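You operate a simulated robot arm through the tools that you are given. There is no shell and no other tool. Be economical: measure what you need, move in short steps, check, and stop when the job is done.

You are at the controls of a simulated two-armed robot. One attempt, no reset.

## Task
Take the lid off the tin marked bands and lay it down on the top of the bench marked fittings.

The check looks at the end state, three seconds after you hand in, the way a careful person would. Anything else that was tipped, shoved, dropped, spilled or broken makes it a failure. A push-on lid holds only when it is set on centred and level and pressed home; a screw cap is set on level and turned clockwise until tight.

## Robot
Two 6-joint arms with two-finger parallel grippers on one trunk, on a base that drives. Base frame: it is fixed to the floor where the robot stands at the start and does not move with it; the origin is under the middle of the robot, x ahead of it, y to its left, z up; the surface under the hand at the start is at about z = 0.8. Units: m, rad, N and s.
The left shoulder is at the start at [0.06, 0.187, 1.122], the right one opposite. With the tool pointing down near the work surface each hand reaches from about 0.22 to 0.62 m from the robot's upright axis, wherever it stands, measured 20 degrees to its own side. Payload 1.57 kg a hand.
The tool frame of a hand sits at the grasp point between the pads (the TCP): z along the fingers, y along the line on which they close. The tips reach 0.03 m beyond it. The gripper opens to 0.11 m. The fingers are 0.024 m wide and 0.012 m thick; the gripper's body (0.048 by 0.112 m) begins 0.078 m behind the TCP.
Orientation is told as [roll, pitch, yaw] about the base's x, y, z axes, in that order, counted from this pose: with the fingers straight down and closing along the base's y, the tool's x points along the base's -x, its y along +y and its z along -z.

## Interface
- The arms move only by the tool move_arm. It takes "left_motion", "right_motion" or both (then of equal length, played together; a hand with none holds still); each is one flat list of numbers, 7 for each row, row after row: the shift along the tool's x, y, z in m, then the turn, a rotation vector about the tool's x, y, z in rad, then the closure, from 0 (fully open) to 1 (shut). In form: [tx, ty, tz, rx, ry, rz, fingers, tx, ty, tz, rx, ry, rz, fingers, ...]. A call has 1 to 12 rows; each row is the pose to reach, as a shift and turn from the pose commanded when the call began, along the tool's axes at that moment. Rows are played at 5 a second. More than 0.05 m and 0.15 rad between two rows, or a gripper value outside its range, and nothing of the call is played. Where a pose cannot be reached the arm comes as near as it can. A force on the tool above 40 N (or 10 N above the force at the start of the call, whichever is more), or a blocked arm, ends the call early, and 0.2 s more pass. The fingers move at their own pace (about 0.153 m/s each) and stop on an object; they squeeze with about 26 N. The grip force told is the motor's: it shows also when the fingers shut on nothing. Time passes only in rows, and 0.2 s behind the last, so rows that repeat a pose let the fingers close. The reply holds the time, the measured pose of the TCP, the force on the tool along the base axes, the opening and the grip force, in the units named above and with some noise, with the torque about the TCP (base axes, N m) and any sound that the robot's microphone picked up.
- Cameras (640 x 400 px; columns grow to the right, rows downward): "scene" is now at [0.0123, -0.0201, 1.6582]; the picture's right is [-0.27, -0.96, 0.00], its down [-0.77, 0.21, -0.60] and it looks along [0.58, -0.16, -0.80] (base axes); focal length 285 px, centre (320, 200). "left" rides on the left gripper at [0.07, -0.016, -0.141] in its tool frame; the picture's right is [0.23, 0.97, 0.00], its down [-0.86, 0.20, -0.48] and it looks along [-0.47, 0.11, 0.88] (tool axes); focal length 222 px, centre (320, 200). "right" rides on the right gripper at [0.07, 0.016, -0.141] in its tool frame; the picture's right is [-0.23, 0.97, 0.00], its down [-0.86, -0.20, -0.48] and it looks along [-0.47, -0.11, 0.88] (tool axes); focal length 222 px, centre (320, 200). There is no depth. A picture from a camera that has moved, and an enlarged one, comes with that camera's place and axes in the base frame and with its lens.
- snapshot(camera): a new picture of that camera. The clock stands still meanwhile.
- move_column(by): slides the trunk up (or, below 0, down) by that many m; the arms and the scene camera ride with it, the base frame stays. It gives what a move gives, with no picture.
- base_move(legs): drives the robot by 1 to 6 legs, each [ahead, left, turn to the left] in m, m and rad, along the robot's own axes; the way and the turn of a leg run together, so that a leg with both is an arc; at most 1.5 m and 3.142 rad a leg. The arms and the cameras ride along, it lands a little off, and it stops where it bumps. It gives what a move gives.
- aim_head(pan, tilt): turns the head with the scene camera to pan (to the left, within 1.501 rad either way) and tilt (down, from -0.506 to 1.204), counted from straight ahead of the robot. It gives what a move gives.
- close_up(camera, box): a new picture of the part [left, top, right, bottom] of that camera's present view, enlarged. The clock stands still meanwhile.
- close_job(): hands the job in; it is judged then, once.

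Go step by step. Nothing tells you exact positions but the pictures and the camera data: compare them with the known pose of the tool, close in by small moves and look again before you grip or let go. The budget is 120 turns and 100 pictures, counting those below and the enlarged ones. Unless the task says otherwise, let go and move clear before handing in, and close with one line.

The tools are called after "Call:" as name(argument=value, ...) on one line, values as JSON. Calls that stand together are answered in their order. move_arm: Moves the arms, as the interface text tells. Its arguments: {"type":"object","properties":{"left_motion":{"type":"array","items":{"type":"number"}},"right_motion":{"type":"array","items":{"type":"number"}}},"required":[]} The other tools are called the same way: move_column (by) slides the trunk up or down; base_move (legs) drives the base; aim_head (pan, tilt) turns the head that bears the scene camera; snapshot (camera) takes a picture; close_up (camera, box) takes an enlarged picture of a part of a camera's view; close_job () hands the job in.

At the start:

```text
clock: 0.0
left_position: [0.405, -0.0339, 1.1007]
left_orientation: [-0.001, -0.004, -0.001]
left_ft_force: [-1.2, -0.5, -0.2]
left_wrist_torque: [0.0, 0.0, 0.03]
left_finger_gap: 0.1102
left_grip_force: 0.0
right_position: [0.3343, -0.3958, 1.09]
right_orientation: [0.0, 0.0, 0.001]
right_ft_force: [-0.6, -0.3, 0.0]
right_wrist_torque: [0.03, 0.01, 0.0]
right_finger_gap: 0.1097
right_grip_force: 0.0
trunk travel left (down, up): [-0.75, 0.24]
robot x, y, heading: [-0.0022, -0.0, 0.002]
head pan, tilt: [-0.269, 0.927]
```

scene: 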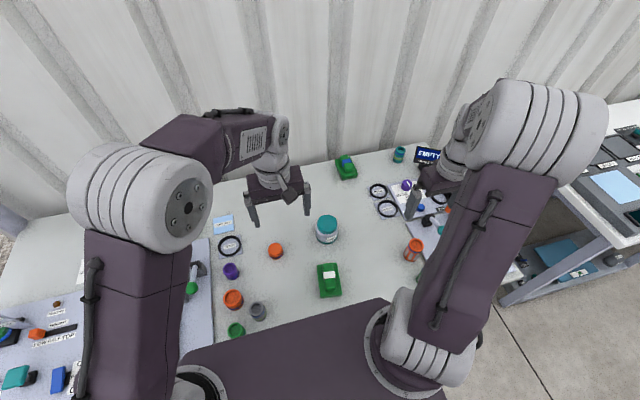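
right: 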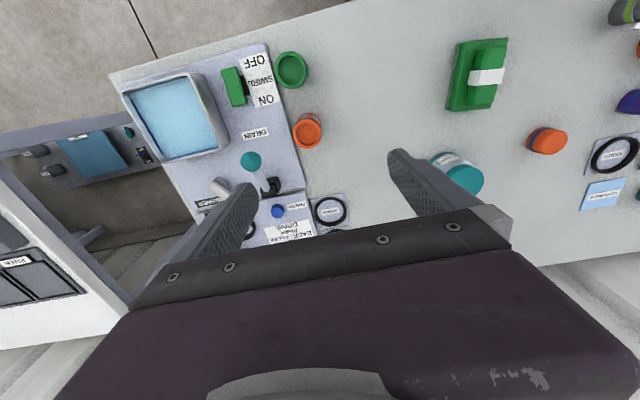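
left: 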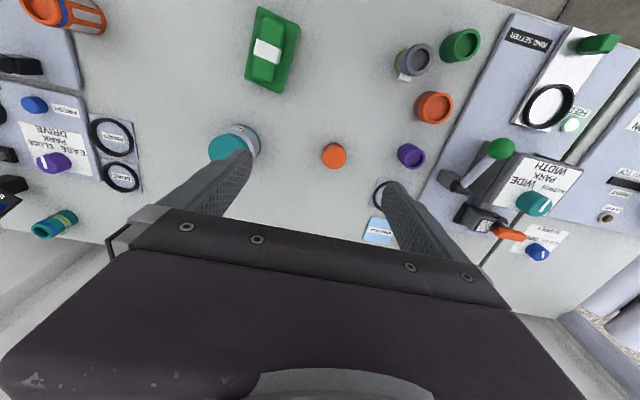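

I see a bench with a teal-lidded tin, several jars and panels, and another bench to the right. I'll read the labels first.

Call:
close_up(camera="scene", box=[200, 140, 460, 340])

Call:
aim_head(pan=-1.1, tilt=0.6)

Call:
snapshot(camera="scene")

Call:
aim_head(pan=0.9, tilt=0.6)

Call:
snapshot(camera="scene")

```text
2.00 times, centred on (330, 240) of scene
camera zoom: at [0.0123, -0.0201, 1.6582], right [-0.27, -0.96, 0.0], down [-0.77, 0.21, -0.6], along [0.58, -0.16, -0.8], focal length 569 px, centre (300, 120)
```

zoom: 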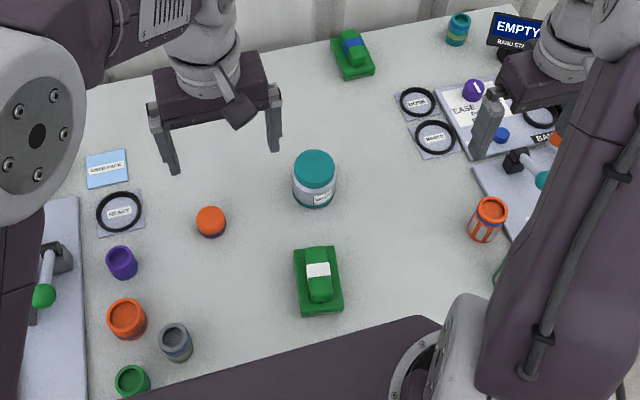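

```text
clock: 1.1
left_position: [0.4058, -0.0324, 1.0993]
left_orientation: [-0.002, -0.001, 0.0]
left_ft_force: [-0.6, -0.7, 1.4]
left_wrist_torque: [-0.02, -0.02, -0.01]
left_finger_gap: 0.1102
left_grip_force: 0.0
right_position: [0.3343, -0.3967, 1.0926]
right_orientation: [0.0, 0.0, 0.001]
right_ft_force: [0.0, 0.1, 0.3]
right_wrist_torque: [0.02, 0.02, -0.01]
right_finger_gap: 0.1101
right_grip_force: 0.0
trunk travel left (down, up): [-0.75, 0.24]
robot x, y, heading: [-0.0013, -0.0003, 0.003]
head pan, tilt: [-1.1, 0.6]
```

```text
95 pictures are left
camera scene: at [-0.0188, -0.0792, 1.6849], right [-0.89, -0.45, 0.0], down [-0.26, 0.5, -0.82], along [0.38, -0.73, -0.57], focal length 285 px, centre (320, 200)
```

scene: 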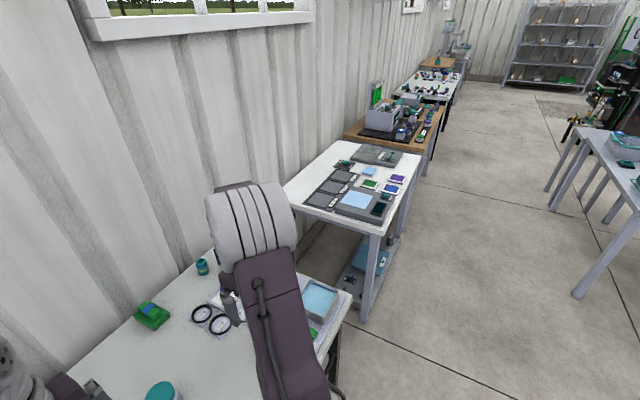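

```text
clock: 3.1
left_position: [0.4054, -0.033, 1.0997]
left_orientation: [-0.002, -0.003, 0.001]
left_ft_force: [-0.2, -0.1, 0.1]
left_wrist_torque: [0.01, -0.02, -0.03]
left_finger_gap: 0.1099
left_grip_force: 0.1
right_position: [0.3331, -0.3968, 1.0899]
right_orientation: [-0.001, -0.001, 0.0]
right_ft_force: [0.0, 0.2, -0.4]
right_wrist_torque: [0.01, 0.02, 0.02]
right_finger_gap: 0.11
right_grip_force: 0.1
trunk travel left (down, up): [-0.75, 0.24]
robot x, y, heading: [-0.0001, -0.0011, 0.002]
head pan, tilt: [0.901, 0.6]
```

```text
94 pictures are left
camera scene: at [-0.0041, 0.0687, 1.6849], right [0.78, -0.62, 0.0], down [-0.35, -0.44, -0.83], along [0.51, 0.65, -0.56], focal length 285 px, centre (320, 200)
```

scene: 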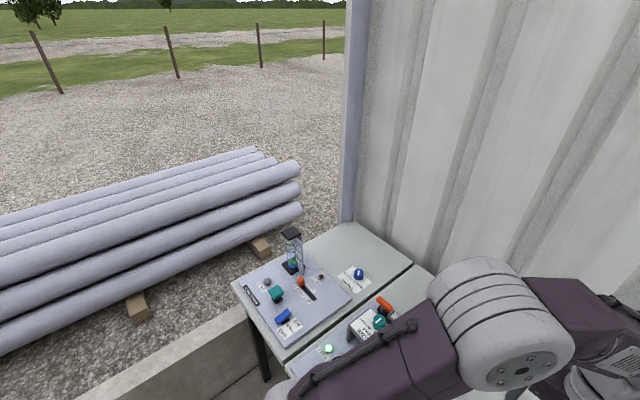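

The tin's label and the bench signs are too small to read; I'll zoom on the tin and the row of benches to the right.

Call:
aim_head(pan=-1.2, tilt=0.45)

Call:
close_up(camera="scene", box=[200, 160, 360, 260])

Call:
close_up(camera="scene", box=[280, 60, 400, 140])

Call:
snapshot(camera="scene")

Call:
aim_head(pan=-0.269, tilt=0.927)

Call:
close_up(camera="scene", box=[290, 200, 370, 250])

```text
clock: 5.1
left_position: [0.4051, -0.0321, 1.1004]
left_orientation: [-0.002, -0.001, 0.0]
left_ft_force: [-0.4, 0.8, -0.1]
left_wrist_torque: [0.05, -0.02, -0.01]
left_finger_gap: 0.1102
left_grip_force: 0.0
right_position: [0.3353, -0.3955, 1.0909]
right_orientation: [0.001, 0.0, 0.002]
right_ft_force: [-1.3, -0.1, -0.2]
right_wrist_torque: [-0.02, 0.03, 0.0]
right_finger_gap: 0.1101
right_grip_force: 0.0
trunk travel left (down, up): [-0.75, 0.24]
robot x, y, heading: [0.0014, -0.0019, 0.005]
head pan, tilt: [-1.201, 0.45]
```

```text
4.00 times, centred on (280, 210) of scene
camera zoom: at [-0.0258, -0.0862, 1.6985], right [-0.93, -0.36, 0.0], down [-0.16, 0.41, -0.9], along [0.33, -0.84, -0.44], focal length 1139 px, centre (480, 160)
```

zoom: 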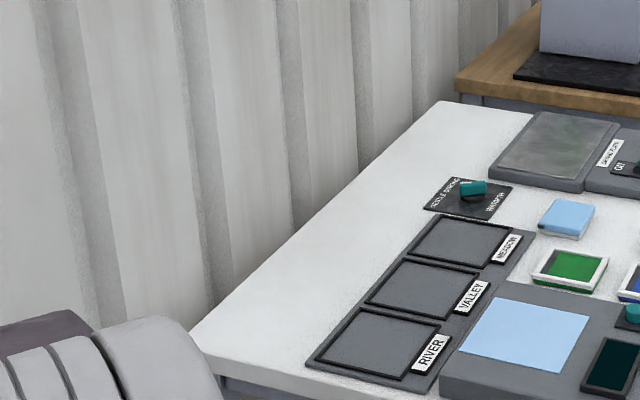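

```text
5.00 times, centred on (340, 100) of scene
camera zoom: at [-0.0258, -0.0862, 1.6985], right [-0.93, -0.36, 0.0], down [-0.16, 0.41, -0.9], along [0.33, -0.84, -0.44], focal length 1424 px, centre (220, 700)
```

zoom: 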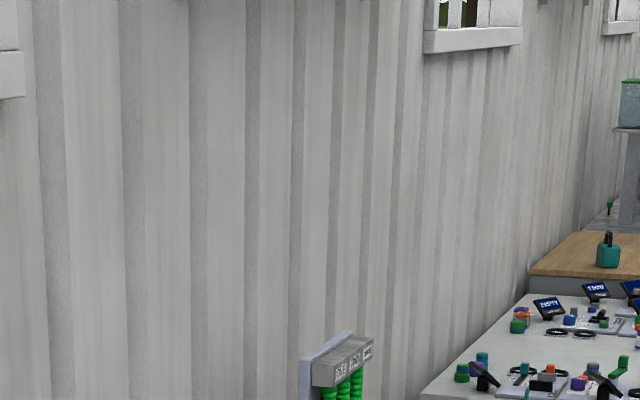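

```text
91 pictures are left
camera scene: at [-0.0258, -0.0862, 1.6985], right [-0.93, -0.36, 0.0], down [-0.16, 0.41, -0.9], along [0.33, -0.84, -0.44], focal length 285 px, centre (320, 200)
```

scene: 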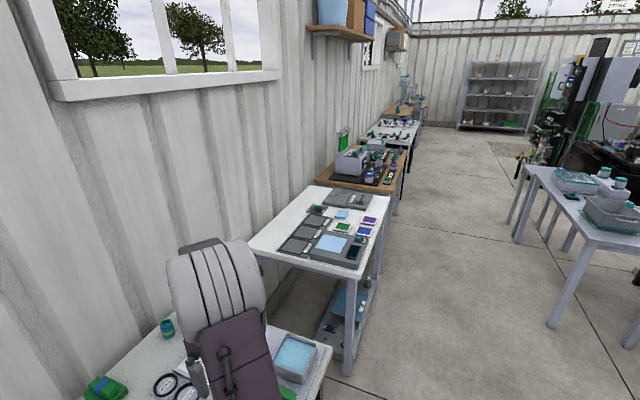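

```text
clock: 6.3
left_position: [0.4047, -0.0329, 1.099]
left_orientation: [-0.003, -0.002, 0.0]
left_ft_force: [1.0, 0.5, 1.1]
left_wrist_torque: [-0.01, -0.02, -0.01]
left_finger_gap: 0.1098
left_grip_force: 0.1
right_position: [0.3345, -0.3969, 1.0901]
right_orientation: [0.001, 0.001, 0.0]
right_ft_force: [0.3, 0.0, -0.5]
right_wrist_torque: [0.01, 0.0, 0.03]
right_finger_gap: 0.1099
right_grip_force: 0.0
trunk travel left (down, up): [-0.75, 0.24]
robot x, y, heading: [-0.0018, 0.0002, -0.001]
head pan, tilt: [-0.269, 0.927]
```

```text
8.00 times, centred on (330, 225) of scene
camera zoom: at [0.0123, -0.0203, 1.6582], right [-0.27, -0.96, 0.0], down [-0.77, 0.21, -0.6], along [0.58, -0.16, -0.8], focal length 2278 px, centre (240, 0)
```

zoom: 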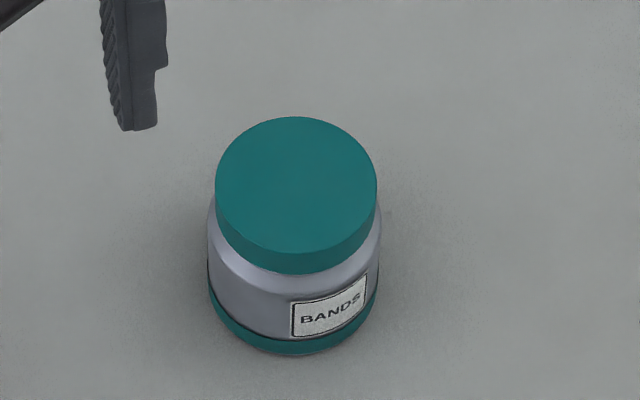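

The teal-lidded tin is BANDS. Now find the bench marked "fittings" by looking to the far right and left.

Call:
aim_head(pan=-1.5, tilt=0.3)

Call:
snapshot(camera="scene")

Call:
close_up(camera="scene", box=[120, 60, 360, 210])

Call:
aim_head(pan=0.0, tilt=1.2)

Call:
snapshot(camera="scene")

```text
clock: 7.7
left_position: [0.4049, -0.0321, 1.1]
left_orientation: [0.0, -0.001, 0.0]
left_ft_force: [0.3, 0.1, -0.6]
left_wrist_torque: [-0.02, 0.01, -0.01]
left_finger_gap: 0.1099
left_grip_force: 0.0
right_position: [0.3343, -0.3957, 1.0915]
right_orientation: [0.0, 0.0, 0.0]
right_ft_force: [-0.2, -0.3, 0.4]
right_wrist_torque: [0.0, -0.01, 0.05]
right_finger_gap: 0.1099
right_grip_force: 0.1
trunk travel left (down, up): [-0.75, 0.24]
robot x, y, heading: [0.0028, 0.0015, -0.005]
head pan, tilt: [-1.499, 0.3]
```

```text
89 pictures are left
camera scene: at [-0.0523, -0.0937, 1.7124], right [-1.0, -0.07, 0.0], down [-0.02, 0.3, -0.96], along [0.07, -0.95, -0.3], focal length 285 px, centre (320, 200)
```

scene: 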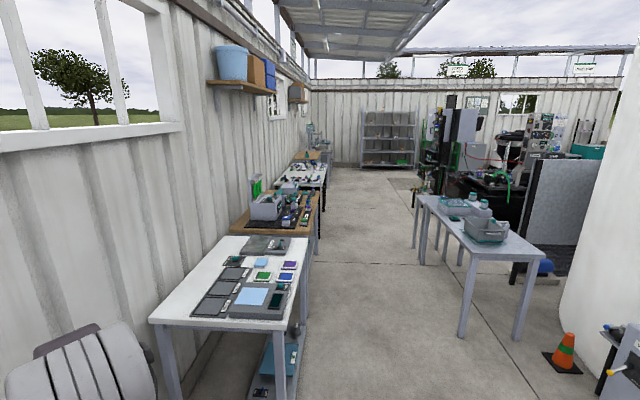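

```text
2.67 times, centred on (240, 135) of scene
camera zoom: at [-0.0523, -0.0937, 1.7124], right [-1.0, -0.07, 0.0], down [-0.02, 0.3, -0.96], along [0.07, -0.95, -0.3], focal length 759 px, centre (533, 373)
```

zoom: 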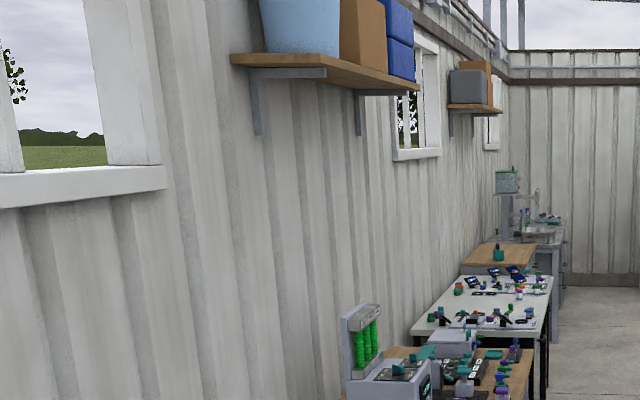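

```text
clock: 9.3
left_position: [0.4053, -0.0318, 1.0989]
left_orientation: [-0.001, -0.002, 0.001]
left_ft_force: [0.5, 0.4, -0.3]
left_wrist_torque: [0.01, 0.0, -0.01]
left_finger_gap: 0.11
left_grip_force: 0.0
right_position: [0.334, -0.3968, 1.0906]
right_orientation: [-0.001, -0.001, -0.001]
right_ft_force: [-0.5, 0.6, 0.0]
right_wrist_torque: [0.02, 0.02, 0.0]
right_finger_gap: 0.11
right_grip_force: 0.1
trunk travel left (down, up): [-0.75, 0.24]
robot x, y, heading: [0.003, -0.0051, -0.005]
head pan, tilt: [0.0, 1.201]
```

```text
87 pictures are left
camera scene: at [-0.0031, -0.0006, 1.6403], right [0.0, -1.0, 0.0], down [-0.93, 0.0, -0.36], along [0.36, 0.0, -0.93], focal length 285 px, centre (320, 200)
```

scene: 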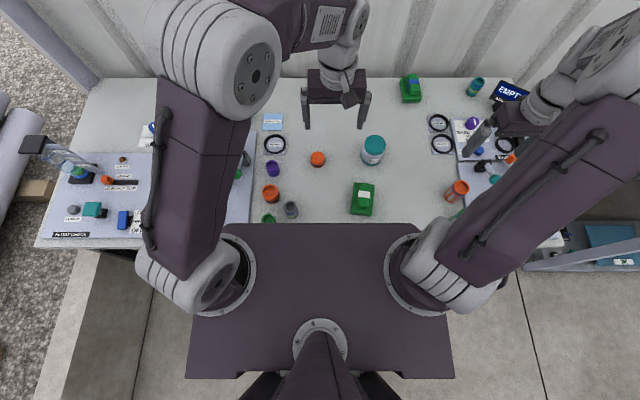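

No sign is legible from here; bench labels may be on front edges. I'll back off straight and look at the fronts.

Call:
base_move(legs=[[-0.6, 0, 0]])

Call:
aim_head(pan=-0.3, tilt=0.6)

Call:
snapshot(camera="scene")

Call:
aim_head(pan=-1.2, tilt=0.3)

Call:
snapshot(camera="scene")

Call:
close_up(camera="scene", box=[160, 130, 400, 280])

```text
clock: 12.7
left_position: [-0.1905, -0.0325, 1.1]
left_orientation: [-0.003, -0.001, 0.003]
left_ft_force: [-0.1, -0.1, -0.3]
left_wrist_torque: [0.01, 0.01, 0.0]
left_finger_gap: 0.11
left_grip_force: 0.0
right_position: [-0.2602, -0.3959, 1.0898]
right_orientation: [0.0, 0.002, 0.002]
right_ft_force: [-0.1, 0.7, -0.7]
right_wrist_torque: [-0.03, 0.0, -0.02]
right_finger_gap: 0.1099
right_grip_force: 0.0
trunk travel left (down, up): [-0.75, 0.24]
robot x, y, heading: [-0.5971, -0.0026, 0.001]
head pan, tilt: [0.0, 1.201]
```

```text
clock: 13.7
left_position: [-0.1912, -0.0322, 1.0993]
left_orientation: [-0.001, -0.001, 0.003]
left_ft_force: [-0.5, -0.2, -0.3]
left_wrist_torque: [0.05, -0.02, -0.01]
left_finger_gap: 0.1101
left_grip_force: 0.0
right_position: [-0.2605, -0.3963, 1.0907]
right_orientation: [0.0, 0.001, 0.003]
right_ft_force: [-0.3, -0.1, -0.3]
right_wrist_torque: [-0.04, 0.02, 0.0]
right_finger_gap: 0.1099
right_grip_force: 0.1
trunk travel left (down, up): [-0.75, 0.24]
robot x, y, heading: [-0.594, -0.0002, 0.006]
head pan, tilt: [-0.3, 0.6]
```

```text
86 pictures are left
camera scene: at [-0.5708, -0.0274, 1.6848], right [-0.29, -0.96, 0.0], down [-0.54, 0.17, -0.82], along [0.79, -0.24, -0.57], focal length 285 px, centre (320, 200)
```

scene: 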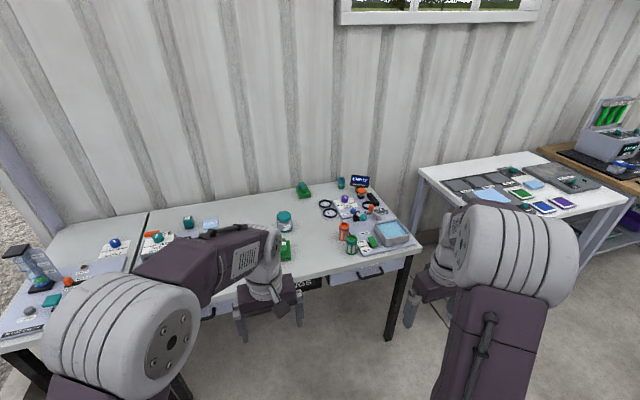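

```text
clock: 14.9
left_position: [-0.1901, -0.033, 1.0985]
left_orientation: [-0.002, -0.001, 0.004]
left_ft_force: [-0.8, -0.1, 0.3]
left_wrist_torque: [-0.02, 0.01, -0.02]
left_finger_gap: 0.1096
left_grip_force: 0.0
right_position: [-0.2609, -0.3957, 1.0917]
right_orientation: [0.0, 0.0, 0.004]
right_ft_force: [-0.2, 0.3, 0.7]
right_wrist_torque: [0.0, 0.04, 0.03]
right_finger_gap: 0.1099
right_grip_force: 0.1
trunk travel left (down, up): [-0.75, 0.24]
robot x, y, heading: [-0.5984, -0.0004, -0.0]
head pan, tilt: [-1.201, 0.3]
```

```text
85 pictures are left
camera scene: at [-0.6215, -0.0885, 1.7124], right [-0.93, -0.36, 0.0], down [-0.11, 0.28, -0.96], along [0.35, -0.89, -0.3], focal length 285 px, centre (320, 200)
```

scene: 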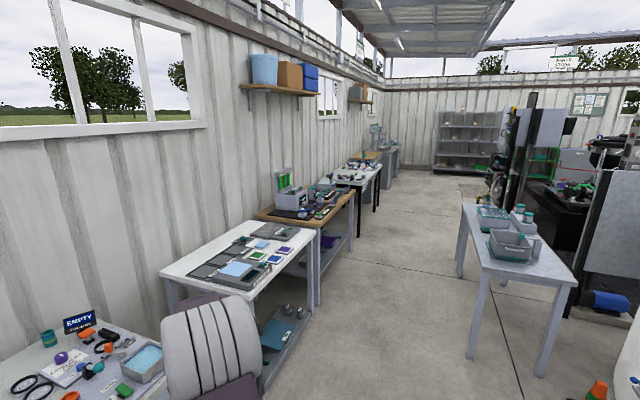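

```text
2.67 times, centred on (280, 205) of scene
camera zoom: at [-0.6215, -0.0885, 1.7124], right [-0.93, -0.36, 0.0], down [-0.11, 0.28, -0.96], along [0.35, -0.89, -0.3], focal length 759 px, centre (427, 187)
```

zoom: 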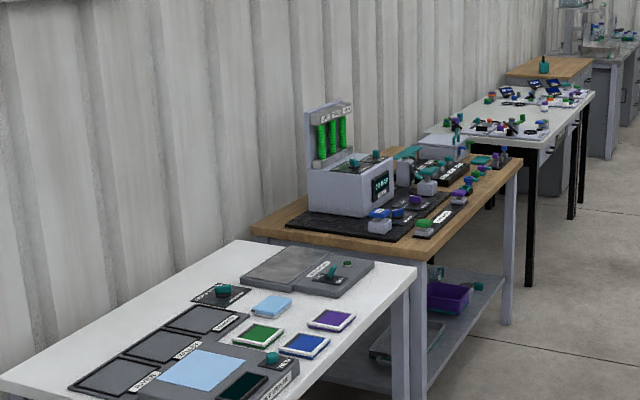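

The bench front carries a plate ending "…GS" hidden behind the arm. I'll zoom there and look behind/right further.

Call:
base_move(legs=[[-0.4, 0, 0]])

Call:
aim_head(pan=-0.1, tilt=0.6)

Call:
snapshot(camera="scene")

Call:
aim_head(pan=-0.9, tilt=0.4)

Call:
snapshot(camera="scene")

Call:
aim_head(pan=1.5, tilt=0.3)

Call:
snapshot(camera="scene")

```text
clock: 17.4
left_position: [-0.5946, -0.0297, 1.0991]
left_orientation: [-0.004, -0.003, 0.021]
left_ft_force: [0.2, -0.2, 0.1]
left_wrist_torque: [0.01, 0.03, 0.07]
left_finger_gap: 0.11
left_grip_force: 0.0
right_position: [-0.6588, -0.3952, 1.0914]
right_orientation: [0.0, 0.003, 0.022]
right_ft_force: [1.0, 0.2, 0.0]
right_wrist_torque: [0.02, 0.0, 0.01]
right_finger_gap: 0.11
right_grip_force: 0.1
trunk travel left (down, up): [-0.75, 0.24]
robot x, y, heading: [-1.0034, -0.0058, 0.016]
head pan, tilt: [-1.201, 0.3]
```

```text
clock: 18.8
left_position: [-0.5965, -0.0304, 1.0999]
left_orientation: [0.0, -0.002, 0.02]
left_ft_force: [-0.4, -0.7, -0.2]
left_wrist_torque: [0.03, -0.01, 0.05]
left_finger_gap: 0.1101
left_grip_force: 0.0
right_position: [-0.6601, -0.3953, 1.0905]
right_orientation: [0.0, 0.001, 0.021]
right_ft_force: [-0.9, 0.3, 1.1]
right_wrist_torque: [0.0, -0.01, 0.02]
right_finger_gap: 0.1097
right_grip_force: 0.1
trunk travel left (down, up): [-0.75, 0.24]
robot x, y, heading: [-1.0038, -0.0094, 0.018]
head pan, tilt: [-0.099, 0.6]
```

```text
83 pictures are left
camera scene: at [-0.9735, -0.0145, 1.6849], right [-0.08, -1.0, 0.0], down [-0.56, 0.04, -0.83], along [0.82, -0.07, -0.56], focal length 285 px, centre (320, 200)
```

scene: 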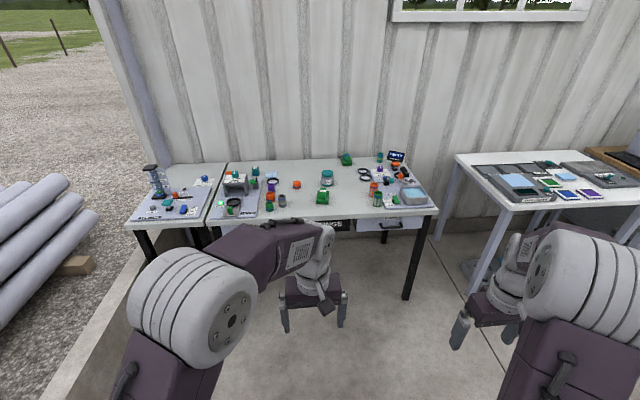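

```text
clock: 19.9
left_position: [-0.5966, -0.0312, 1.0998]
left_orientation: [-0.001, -0.002, 0.022]
left_ft_force: [-0.2, 0.0, 0.5]
left_wrist_torque: [0.03, 0.0, 0.01]
left_finger_gap: 0.11
left_grip_force: 0.0
right_position: [-0.6593, -0.3952, 1.0911]
right_orientation: [0.0, 0.0, 0.022]
right_ft_force: [-0.2, -0.5, 0.5]
right_wrist_torque: [0.01, -0.03, 0.02]
right_finger_gap: 0.1099
right_grip_force: 0.2
trunk travel left (down, up): [-0.75, 0.24]
robot x, y, heading: [-1.0026, -0.0013, 0.023]
head pan, tilt: [-0.901, 0.4]
```

```text
82 pictures are left
camera scene: at [-1.0022, -0.0788, 1.7031], right [-0.77, -0.64, 0.0], down [-0.25, 0.3, -0.92], along [0.59, -0.71, -0.39], focal length 285 px, centre (320, 200)
```

scene: 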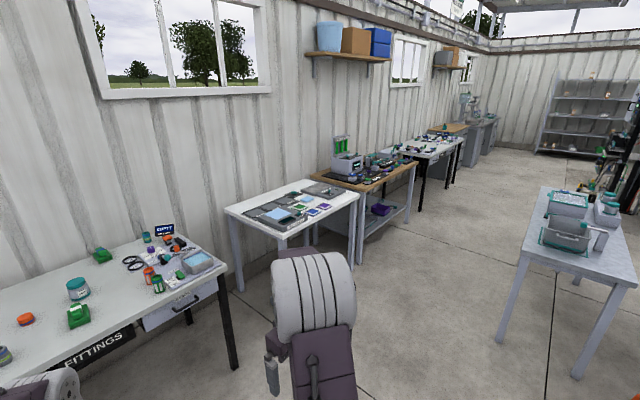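

```text
clock: 22.1
left_position: [-0.5968, -0.0296, 1.1004]
left_orientation: [0.0, -0.002, 0.019]
left_ft_force: [0.7, -0.1, -0.4]
left_wrist_torque: [0.02, -0.01, 0.0]
left_finger_gap: 0.1099
left_grip_force: 0.0
right_position: [-0.6612, -0.3958, 1.0903]
right_orientation: [0.001, 0.0, 0.021]
right_ft_force: [0.0, 0.4, -0.7]
right_wrist_torque: [-0.04, -0.01, 0.04]
right_finger_gap: 0.1098
right_grip_force: 0.0
trunk travel left (down, up): [-0.75, 0.24]
robot x, y, heading: [-1.0004, -0.0049, 0.023]
head pan, tilt: [1.499, 0.3]
```

```text
81 pictures are left
camera scene: at [-1.0565, 0.0858, 1.7124], right [1.0, -0.05, 0.0], down [-0.02, -0.3, -0.96], along [0.05, 0.95, -0.3], focal length 285 px, centre (320, 200)
```

scene: 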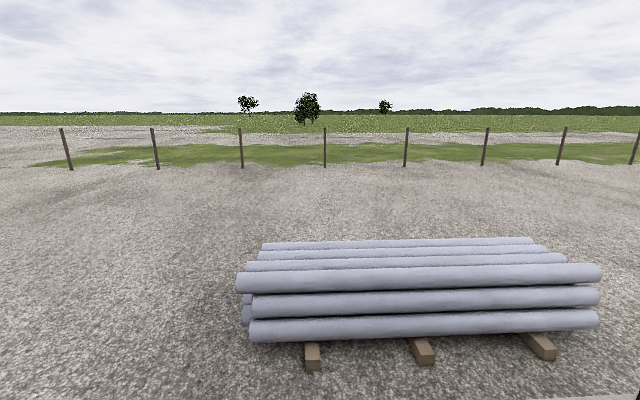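

This bench itself carries the FITTINGS plate, so the lid goes on this same bench top. I drive back to the start place.

Call:
base_move(legs=[[0, 0, -0.022], [0.8, 0.005, 0]])

Call:
aim_head(pan=-0.269, tilt=0.927)

Call:
snapshot(camera="scene")

```text
clock: 26.7
left_position: [0.2031, -0.0584, 1.0994]
left_orientation: [-0.002, -0.002, -0.03]
left_ft_force: [0.7, 0.3, -1.0]
left_wrist_torque: [0.02, -0.02, 0.01]
left_finger_gap: 0.11
left_grip_force: 0.0
right_position: [0.1209, -0.4194, 1.0913]
right_orientation: [-0.001, -0.001, -0.031]
right_ft_force: [-0.3, 0.1, -0.3]
right_wrist_torque: [-0.03, -0.01, 0.03]
right_finger_gap: 0.1101
right_grip_force: 0.1
trunk travel left (down, up): [-0.75, 0.24]
robot x, y, heading: [-0.2023, -0.0107, -0.033]
head pan, tilt: [1.499, 0.3]
```

```text
clock: 28.5
left_position: [0.2033, -0.0576, 1.0998]
left_orientation: [-0.002, 0.0, -0.03]
left_ft_force: [-0.8, -0.6, -0.5]
left_wrist_torque: [0.02, -0.01, 0.01]
left_finger_gap: 0.11
left_grip_force: 0.0
right_position: [0.121, -0.4195, 1.0907]
right_orientation: [0.0, 0.0, -0.029]
right_ft_force: [0.0, 1.1, -0.1]
right_wrist_torque: [-0.02, 0.03, 0.02]
right_finger_gap: 0.1101
right_grip_force: 0.0
trunk travel left (down, up): [-0.75, 0.24]
robot x, y, heading: [-0.1997, -0.0157, -0.03]
head pan, tilt: [-0.269, 0.927]
```

```text
80 pictures are left
camera scene: at [-0.1888, -0.0335, 1.6582], right [-0.29, -0.96, 0.0], down [-0.76, 0.23, -0.6], along [0.57, -0.18, -0.8], focal length 285 px, centre (320, 200)
```

scene: 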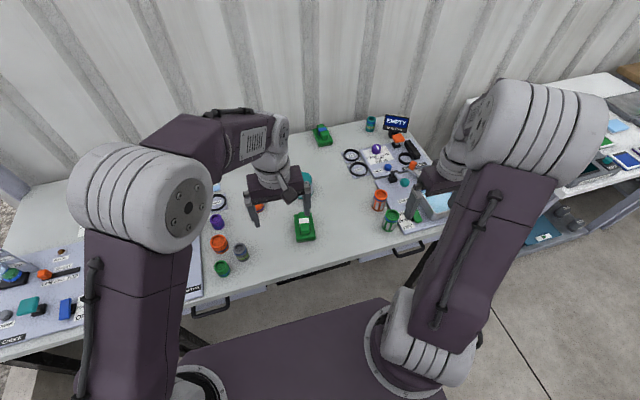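

Drive the last 0.19 m and straighten the heading.

Call:
base_move(legs=[[0, 0, 0.03], [0.19, 0.01, 0]])

Call:
snapshot(camera="scene")

Call:
snapshot(camera="right")

Call:
snapshot(camera="left")

```text
clock: 30.4
left_position: [0.3896, -0.0372, 1.1004]
left_orientation: [-0.001, -0.004, -0.005]
left_ft_force: [-0.9, 0.3, 0.0]
left_wrist_torque: [-0.03, -0.02, -0.02]
left_finger_gap: 0.1099
left_grip_force: 0.0
right_position: [0.3179, -0.4013, 1.0909]
right_orientation: [0.001, -0.002, -0.003]
right_ft_force: [0.3, 0.1, -0.3]
right_wrist_torque: [0.0, -0.01, -0.01]
right_finger_gap: 0.11
right_grip_force: 0.0
trunk travel left (down, up): [-0.75, 0.24]
robot x, y, heading: [-0.0123, -0.0023, -0.001]
head pan, tilt: [-0.269, 0.927]
```

```text
79 pictures are left
camera scene: at [-0.0043, -0.0236, 1.6582], right [-0.27, -0.96, 0.0], down [-0.77, 0.22, -0.6], along [0.58, -0.16, -0.8], focal length 285 px, centre (320, 200)
```

scene: 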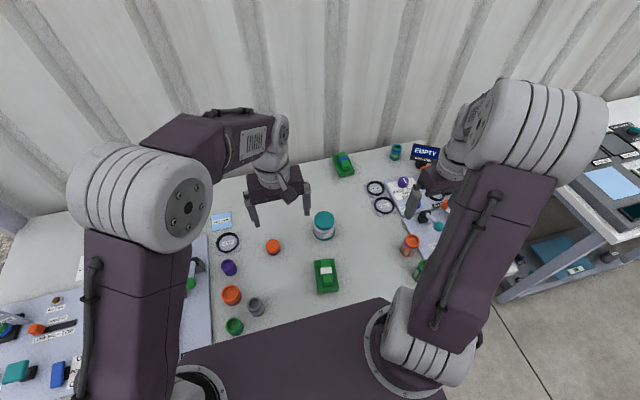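

```text
78 pictures are left
camera right: at [0.2474, -0.3854, 1.2332], right [0.23, 0.97, 0.0], down [0.85, -0.2, 0.48], along [0.47, -0.11, -0.88], focal length 222 px, centre (320, 200)
```

right: 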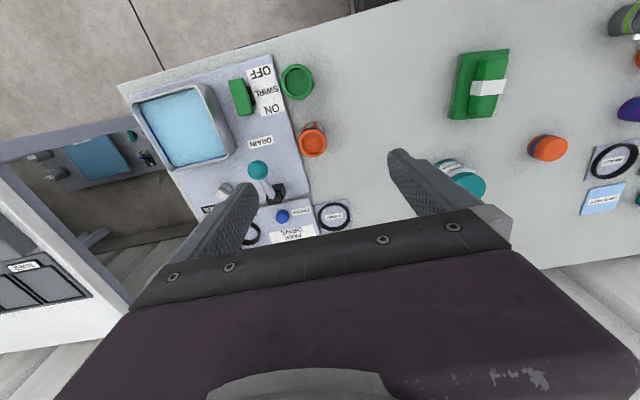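

```text
77 pictures are left
camera left: at [0.3198, -0.0532, 1.2424], right [-0.22, 0.97, 0.0], down [0.85, 0.2, 0.48], along [0.47, 0.11, -0.88], focal length 222 px, centre (320, 200)
```

left: 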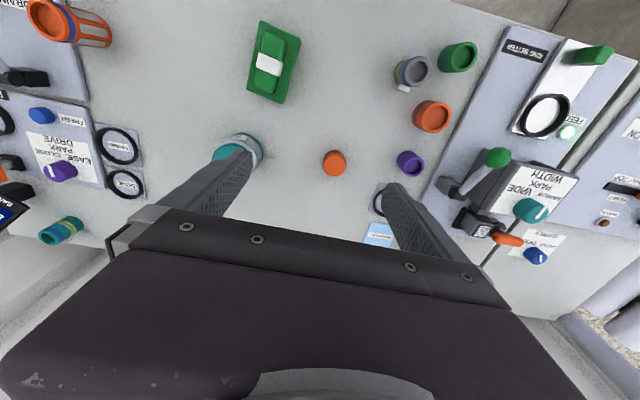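

Moving the left hand aside and the right hand above the tin (about [0.465, -0.17]) together.

Call:
move_arm(left_motion=[0, 0.04, 0, 0, 0, 0, 0, 0, 0.08, 0, 0, 0, 0, 0, 0, 0.12, 0, 0, 0, 0, 0, 0, 0.16, 0, 0, 0, 0, 0, 0, 0.2, 0, 0, 0, 0, 0, 0, 0.2, 0, 0, 0, 0, 0], right_motion=[-0.0245, 0.0385, 0, 0, 0, 0, 0, -0.049, 0.077, 0, 0, 0, 0, 0, -0.0735, 0.1155, 0, 0, 0, 0, 0, -0.098, 0.154, 0, 0, 0, 0, 0, -0.1225, 0.1925, 0, 0, 0, 0, 0, -0.147, 0.231, 0.03, 0, 0, 0, 0])

Call:
snapshot(camera="right")

Call:
snapshot(camera="scene")

```text
refused: row 6 steps farther than a row can; nothing moved
```

```text
76 pictures are left
camera right: at [0.2474, -0.3854, 1.2332], right [0.23, 0.97, 0.0], down [0.85, -0.2, 0.48], along [0.47, -0.11, -0.88], focal length 222 px, centre (320, 200)
```

right: 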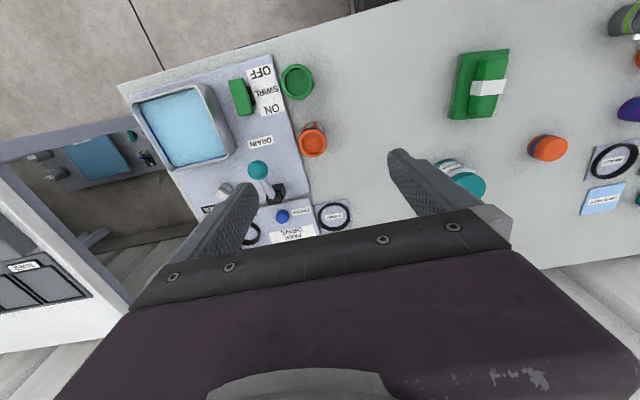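

```text
75 pictures are left
camera scene: at [-0.0043, -0.0236, 1.6582], right [-0.27, -0.96, 0.0], down [-0.77, 0.22, -0.6], along [0.58, -0.16, -0.8], focal length 285 px, centre (320, 200)
```

scene: 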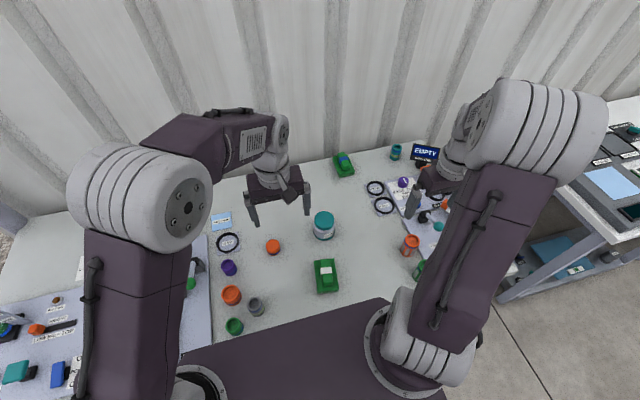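

The last row was too long a step; I repeat the move split evenly.

Call:
move_arm(left_motion=[0, 0.04, 0, 0, 0, 0, 0, 0, 0.08, 0, 0, 0, 0, 0, 0, 0.12, 0, 0, 0, 0, 0, 0, 0.16, 0, 0, 0, 0, 0, 0, 0.2, 0, 0, 0, 0, 0, 0, 0.2, 0, 0, 0, 0, 0, 0, 0.2, 0, 0, 0, 0, 0], right_motion=[-0.0245, 0.0385, 0, 0, 0, 0, 0, -0.049, 0.077, 0, 0, 0, 0, 0, -0.0735, 0.1155, 0, 0, 0, 0, 0, -0.098, 0.154, 0, 0, 0, 0, 0, -0.1225, 0.1925, 0, 0, 0, 0, 0, -0.147, 0.231, 0, 0, 0, 0, 0, -0.147, 0.231, 0.03, 0, 0, 0, 0])

Call:
snapshot(camera="right")

Call:
close_up(camera="scene", box=[240, 160, 400, 260])

```text
clock: 32.0
left_position: [0.389, 0.1632, 1.1021]
left_orientation: [-0.001, -0.003, -0.004]
left_ft_force: [0.4, 0.2, -0.2]
left_wrist_torque: [-0.03, 0.02, -0.03]
left_finger_gap: 0.11
left_grip_force: 0.0
right_position: [0.4644, -0.1715, 1.0616]
right_orientation: [0.0, -0.001, -0.003]
right_ft_force: [-0.2, 0.1, 0.2]
right_wrist_torque: [0.04, 0.0, -0.01]
right_finger_gap: 0.1101
right_grip_force: 0.0
trunk travel left (down, up): [-0.75, 0.24]
robot x, y, heading: [-0.0159, -0.0039, -0.009]
head pan, tilt: [-0.269, 0.927]
```

```text
74 pictures are left
camera right: at [0.3959, -0.156, 1.2026], right [0.23, 0.97, 0.0], down [0.85, -0.2, 0.48], along [0.47, -0.11, -0.88], focal length 222 px, centre (320, 200)
```

right: 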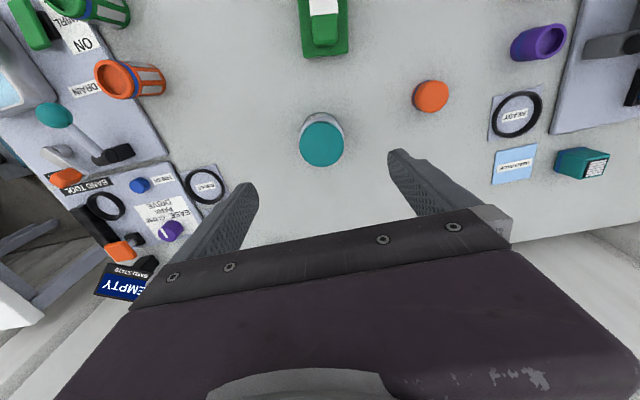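

```text
4.00 times, centred on (320, 210) of scene
camera zoom: at [-0.001, -0.0243, 1.6582], right [-0.27, -0.96, 0.0], down [-0.77, 0.22, -0.6], along [0.58, -0.16, -0.8], focal length 1139 px, centre (320, 160)
```

zoom: 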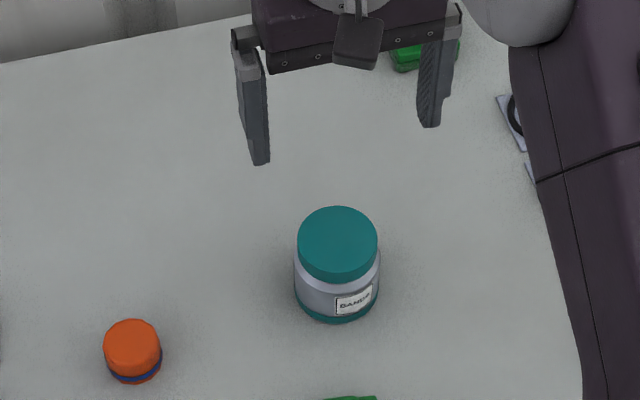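

Both views put the lid at about [0.474, -0.171], top near z 0.89. I lower to z ≈ 0.97 and re-check.

Call:
move_arm(right_motion=[-0.009, 0, 0.04, 0, 0, 0, 0, -0.009, 0, 0.08, 0, 0, 0, 0, -0.009, 0, 0.09, 0, 0, 0, 0])

Call:
snapshot(camera="right")

Call:
close_up(camera="scene", box=[260, 180, 388, 260])

Call:
snapshot(camera="left")

```text
clock: 32.8
left_position: [0.3872, 0.1629, 1.1023]
left_orientation: [-0.002, -0.003, -0.002]
left_ft_force: [-0.8, 0.6, -0.9]
left_wrist_torque: [0.01, -0.01, -0.01]
left_finger_gap: 0.1099
left_grip_force: 0.1
right_position: [0.4743, -0.1733, 0.9732]
right_orientation: [-0.001, -0.001, -0.004]
right_ft_force: [0.3, 0.5, -0.1]
right_wrist_torque: [0.0, -0.03, 0.01]
right_finger_gap: 0.1098
right_grip_force: 0.0
trunk travel left (down, up): [-0.75, 0.24]
robot x, y, heading: [-0.0151, -0.004, -0.006]
head pan, tilt: [-0.269, 0.927]
```

```text
72 pictures are left
camera right: at [0.4037, -0.156, 1.1139], right [0.23, 0.97, 0.0], down [0.85, -0.2, 0.48], along [0.47, -0.11, -0.88], focal length 222 px, centre (320, 200)
```

right: 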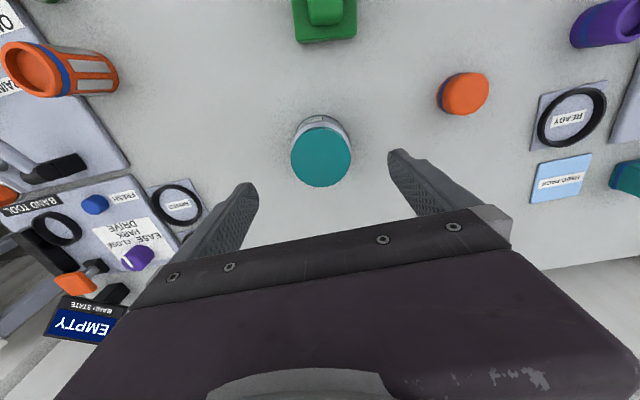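

```text
5.00 times, centred on (324, 220) of scene
camera zoom: at [-0.0021, -0.023, 1.6582], right [-0.27, -0.96, 0.0], down [-0.77, 0.21, -0.6], along [0.58, -0.16, -0.8], focal length 1424 px, centre (300, 100)
```

zoom: 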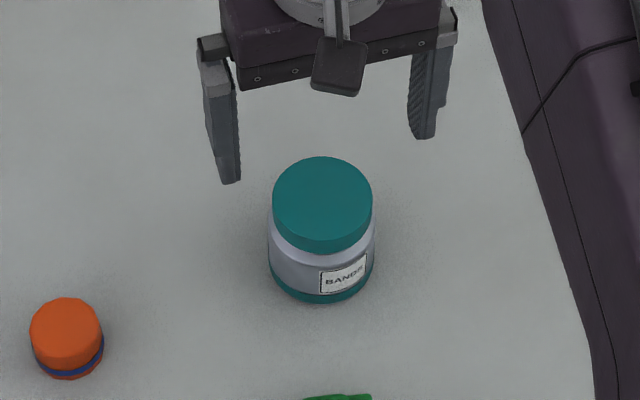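

```text
70 pictures are left
camera left: at [0.3183, 0.1481, 1.2447], right [-0.22, 0.97, 0.0], down [0.85, 0.2, 0.48], along [0.47, 0.11, -0.88], focal length 222 px, centre (320, 200)
```

left: 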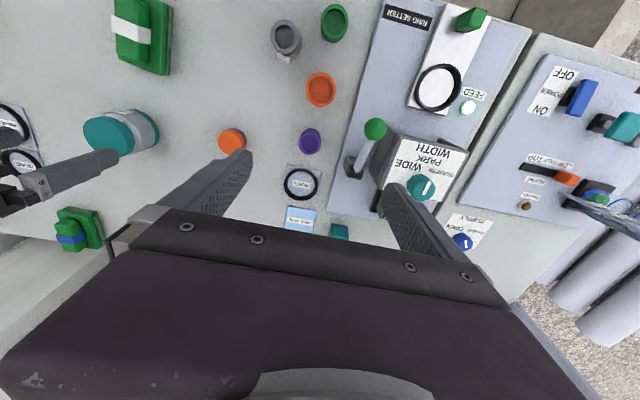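

Triangulating gives the lid at about [0.478, -0.171], top z ≈ 0.878, 65 mm wide. I lower the open fingers beside the lid to check depth.

Call:
move_arm(right_motion=[-0.004, 0.001, 0.03, 0, 0, 0, 0, -0.004, 0.001, 0.06, 0, 0, 0, 0, -0.004, 0.001, 0.078, 0, 0, 0, 0])

Call:
close_up(camera="right", box=[160, 80, 480, 280])

Call:
close_up(camera="scene", box=[276, 190, 372, 250])

Call:
close_up(camera="left", box=[0, 60, 240, 210])

```text
clock: 33.6
left_position: [0.3887, 0.1637, 1.1013]
left_orientation: [-0.002, -0.002, -0.003]
left_ft_force: [0.9, 0.2, -1.2]
left_wrist_torque: [-0.02, -0.01, 0.02]
left_finger_gap: 0.1099
left_grip_force: 0.1
right_position: [0.4795, -0.1691, 0.8944]
right_orientation: [-0.001, 0.0, -0.004]
right_ft_force: [-0.5, 0.0, 0.7]
right_wrist_torque: [-0.02, 0.01, 0.03]
right_finger_gap: 0.11
right_grip_force: 0.1
trunk travel left (down, up): [-0.75, 0.24]
robot x, y, heading: [-0.0111, -0.0004, -0.005]
head pan, tilt: [-0.269, 0.927]
```

```text
2.00 times, centred on (320, 180) of right
camera zoom: at [0.4098, -0.1535, 1.035], right [0.23, 0.97, 0.0], down [0.85, -0.2, 0.48], along [0.47, -0.11, -0.88], focal length 444 px, centre (320, 240)
```

zoom: 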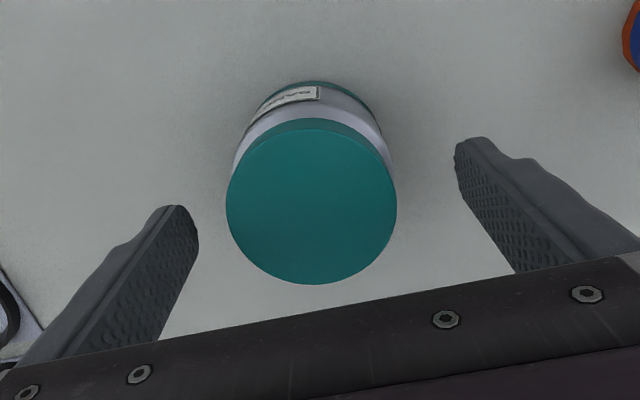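

```text
6.67 times, centred on (324, 220) of scene
camera zoom: at [-0.0013, -0.0235, 1.6582], right [-0.27, -0.96, 0.0], down [-0.77, 0.22, -0.6], along [0.58, -0.16, -0.8], focal length 1898 px, centre (293, 67)
```

zoom: 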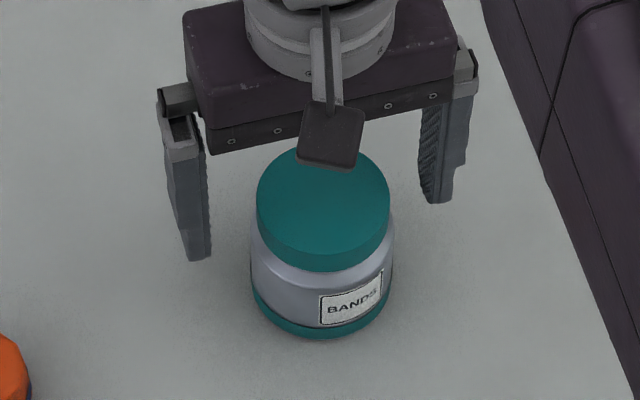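

```text
2.67 times, centred on (120, 135) of left
camera zoom: at [0.3189, 0.1478, 1.2445], right [-0.22, 0.97, 0.0], down [0.85, 0.2, 0.48], along [0.47, 0.11, -0.88], focal length 592 px, centre (853, 373)
```

zoom: 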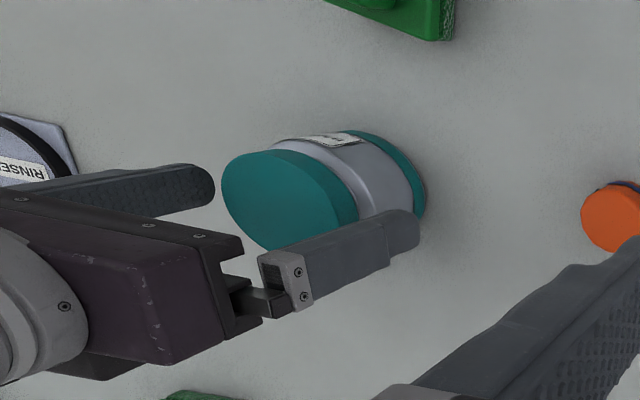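

Lid lies at y ≈ -0.173, its skirt about z 0.863–0.878. I nudge 3 mm right, 3 mm up, and close on the lid.

Call:
move_arm(right_motion=[0, -0.003, -0.003, 0, 0, 0, 0, 0, -0.003, -0.003, 0, 0, 0, 0.4, 0, -0.003, -0.003, 0, 0, 0, 1, 0, -0.003, -0.003, 0, 0, 0, 1, 0, -0.003, -0.003, 0, 0, 0, 1])

Call:
close_up(camera="scene", box=[276, 190, 372, 250])

Call:
close_up(camera="left", box=[0, 60, 240, 210])

```text
clock: 34.8
left_position: [0.3881, 0.1641, 1.1023]
left_orientation: [-0.003, -0.002, -0.004]
left_ft_force: [0.7, -0.2, -0.6]
left_wrist_torque: [0.02, 0.0, 0.01]
left_finger_gap: 0.1099
left_grip_force: 0.0
right_position: [0.4798, -0.1728, 0.8966]
right_orientation: [-0.001, -0.001, -0.004]
right_ft_force: [0.1, -0.2, -0.6]
right_wrist_torque: [0.02, 0.02, -0.02]
right_finger_gap: 0.0692
right_grip_force: 26.5
trunk travel left (down, up): [-0.75, 0.24]
robot x, y, heading: [-0.0131, -0.004, -0.003]
head pan, tilt: [-0.269, 0.927]
```

```text
6.67 times, centred on (324, 220) of scene
camera zoom: at [-0.0013, -0.0233, 1.6582], right [-0.27, -0.96, 0.0], down [-0.77, 0.22, -0.6], along [0.58, -0.16, -0.8], focal length 1898 px, centre (293, 67)
```

zoom: 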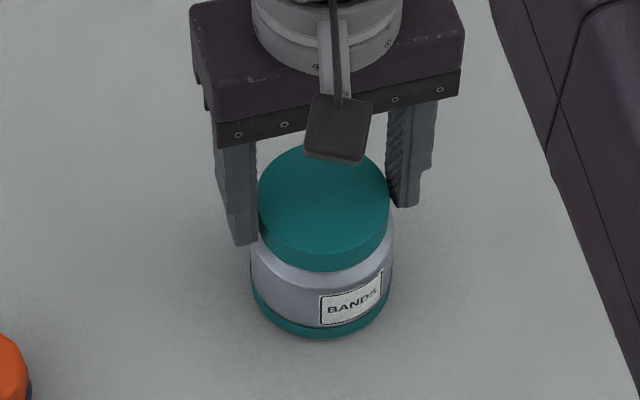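

```text
2.67 times, centred on (120, 135) of left
camera zoom: at [0.3189, 0.1479, 1.2445], right [-0.22, 0.97, 0.0], down [0.85, 0.2, 0.48], along [0.47, 0.11, -0.88], focal length 592 px, centre (853, 373)
```

zoom: 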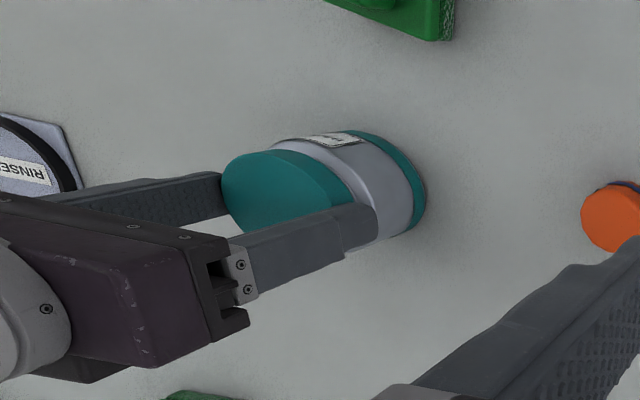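

The tips seem to reach slightly past the lid skirt; I open, go up 4 mm and re-close to compare the gap.

Call:
move_arm(right_motion=[0, 0, 0, 0, 0, 0, 0.2, 0, 0, -0.005, 0, 0, 0, 0.2, 0, 0, -0.005, 0, 0, 0, 1, 0, 0, -0.005, 0, 0, 0, 1, 0, 0, -0.005, 0, 0, 0, 1])

Call:
close_up(camera="left", box=[0, 60, 240, 210])

Call:
close_up(camera="right", box=[160, 80, 480, 280])

```text
clock: 36.0
left_position: [0.3887, 0.1639, 1.1023]
left_orientation: [-0.002, -0.002, -0.003]
left_ft_force: [-0.3, -0.5, -0.7]
left_wrist_torque: [0.01, 0.0, -0.02]
left_finger_gap: 0.1099
left_grip_force: 0.0
right_position: [0.4797, -0.1728, 0.9014]
right_orientation: [0.001, 0.001, -0.004]
right_ft_force: [0.3, 1.3, 0.6]
right_wrist_torque: [-0.01, 0.0, -0.03]
right_finger_gap: 0.0693
right_grip_force: 26.1
trunk travel left (down, up): [-0.75, 0.24]
robot x, y, heading: [-0.0126, -0.0034, -0.004]
head pan, tilt: [-0.269, 0.927]
```

```text
2.67 times, centred on (120, 135) of left
camera zoom: at [0.3188, 0.148, 1.2445], right [-0.22, 0.97, 0.0], down [0.85, 0.2, 0.48], along [0.47, 0.11, -0.88], focal length 592 px, centre (853, 373)
```

zoom: 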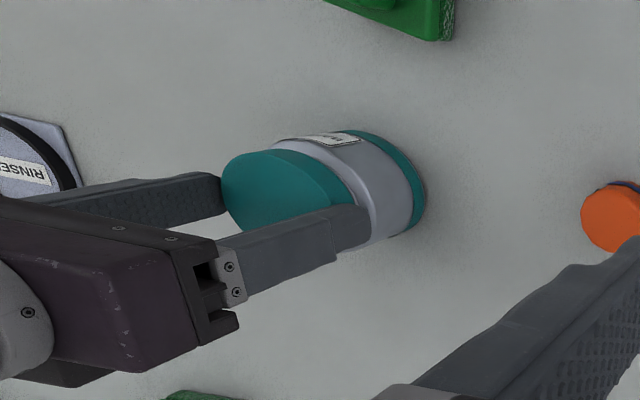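

```text
2.00 times, centred on (320, 180) of right
camera zoom: at [0.4096, -0.1571, 1.0434], right [0.23, 0.97, 0.0], down [0.85, -0.2, 0.48], along [0.47, -0.11, -0.88], focal length 444 px, centre (320, 240)
```

zoom: 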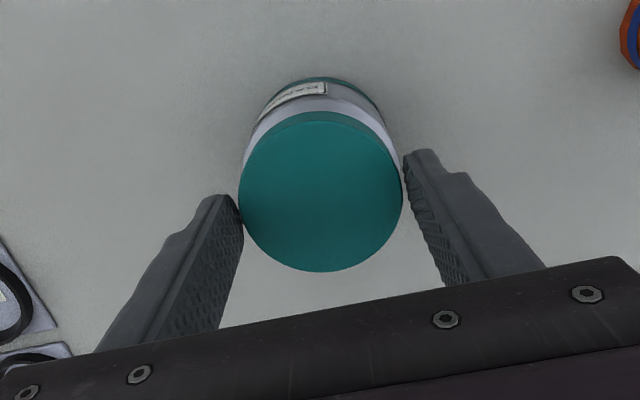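

Same 69 mm gap, so the fingers are on the lid. Now a gentle 6 mm pull upward in small steps.

Call:
move_arm(right_motion=[0, 0, -0.002, 0, 0, 0, 1, 0, 0, -0.004, 0, 0, 0, 1, 0, 0, -0.006, 0, 0, 0, 1, 0, 0, -0.006, 0, 0, 0, 1])

Call:
close_up(camera="scene", box=[276, 190, 372, 250])

Call:
close_up(camera="left", box=[0, 60, 240, 210])

```text
clock: 37.0
left_position: [0.3893, 0.1634, 1.1022]
left_orientation: [-0.002, 0.0, -0.003]
left_ft_force: [-0.4, -0.6, -0.4]
left_wrist_torque: [0.03, -0.01, -0.02]
left_finger_gap: 0.1099
left_grip_force: 0.0
right_position: [0.4809, -0.1715, 0.9061]
right_orientation: [0.001, -0.002, -0.003]
right_ft_force: [-0.8, -0.7, -0.8]
right_wrist_torque: [0.0, 0.01, 0.03]
right_finger_gap: 0.0691
right_grip_force: 26.5
trunk travel left (down, up): [-0.75, 0.24]
robot x, y, heading: [-0.0167, -0.004, -0.004]
head pan, tilt: [-0.269, 0.927]
```

```text
6.67 times, centred on (324, 220) of scene
camera zoom: at [-0.0012, -0.0235, 1.6582], right [-0.27, -0.96, 0.0], down [-0.77, 0.22, -0.6], along [0.58, -0.16, -0.8], focal length 1898 px, centre (293, 67)
```

zoom: 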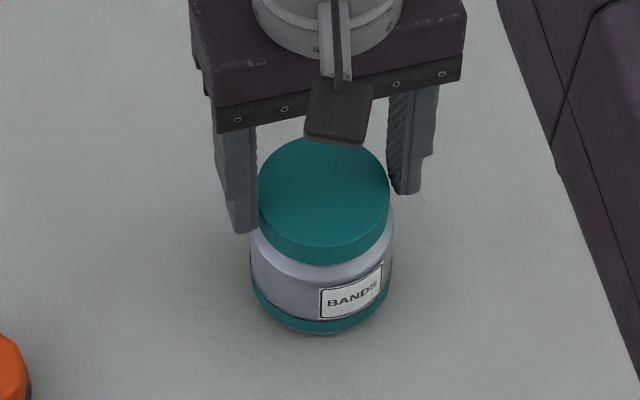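

```text
2.67 times, centred on (120, 135) of left
camera zoom: at [0.319, 0.1478, 1.2445], right [-0.22, 0.97, 0.0], down [0.85, 0.2, 0.48], along [0.47, 0.11, -0.88], focal length 592 px, centre (853, 373)
```

zoom: 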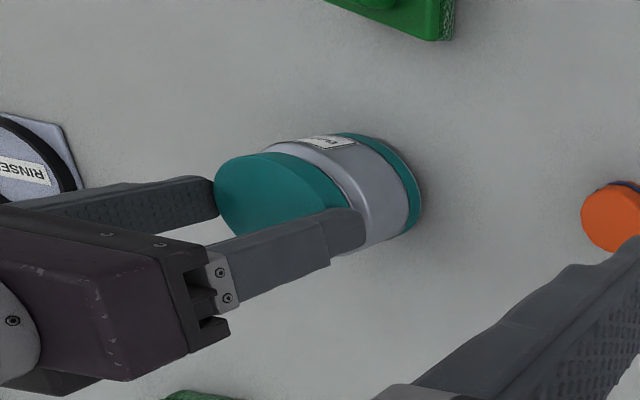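

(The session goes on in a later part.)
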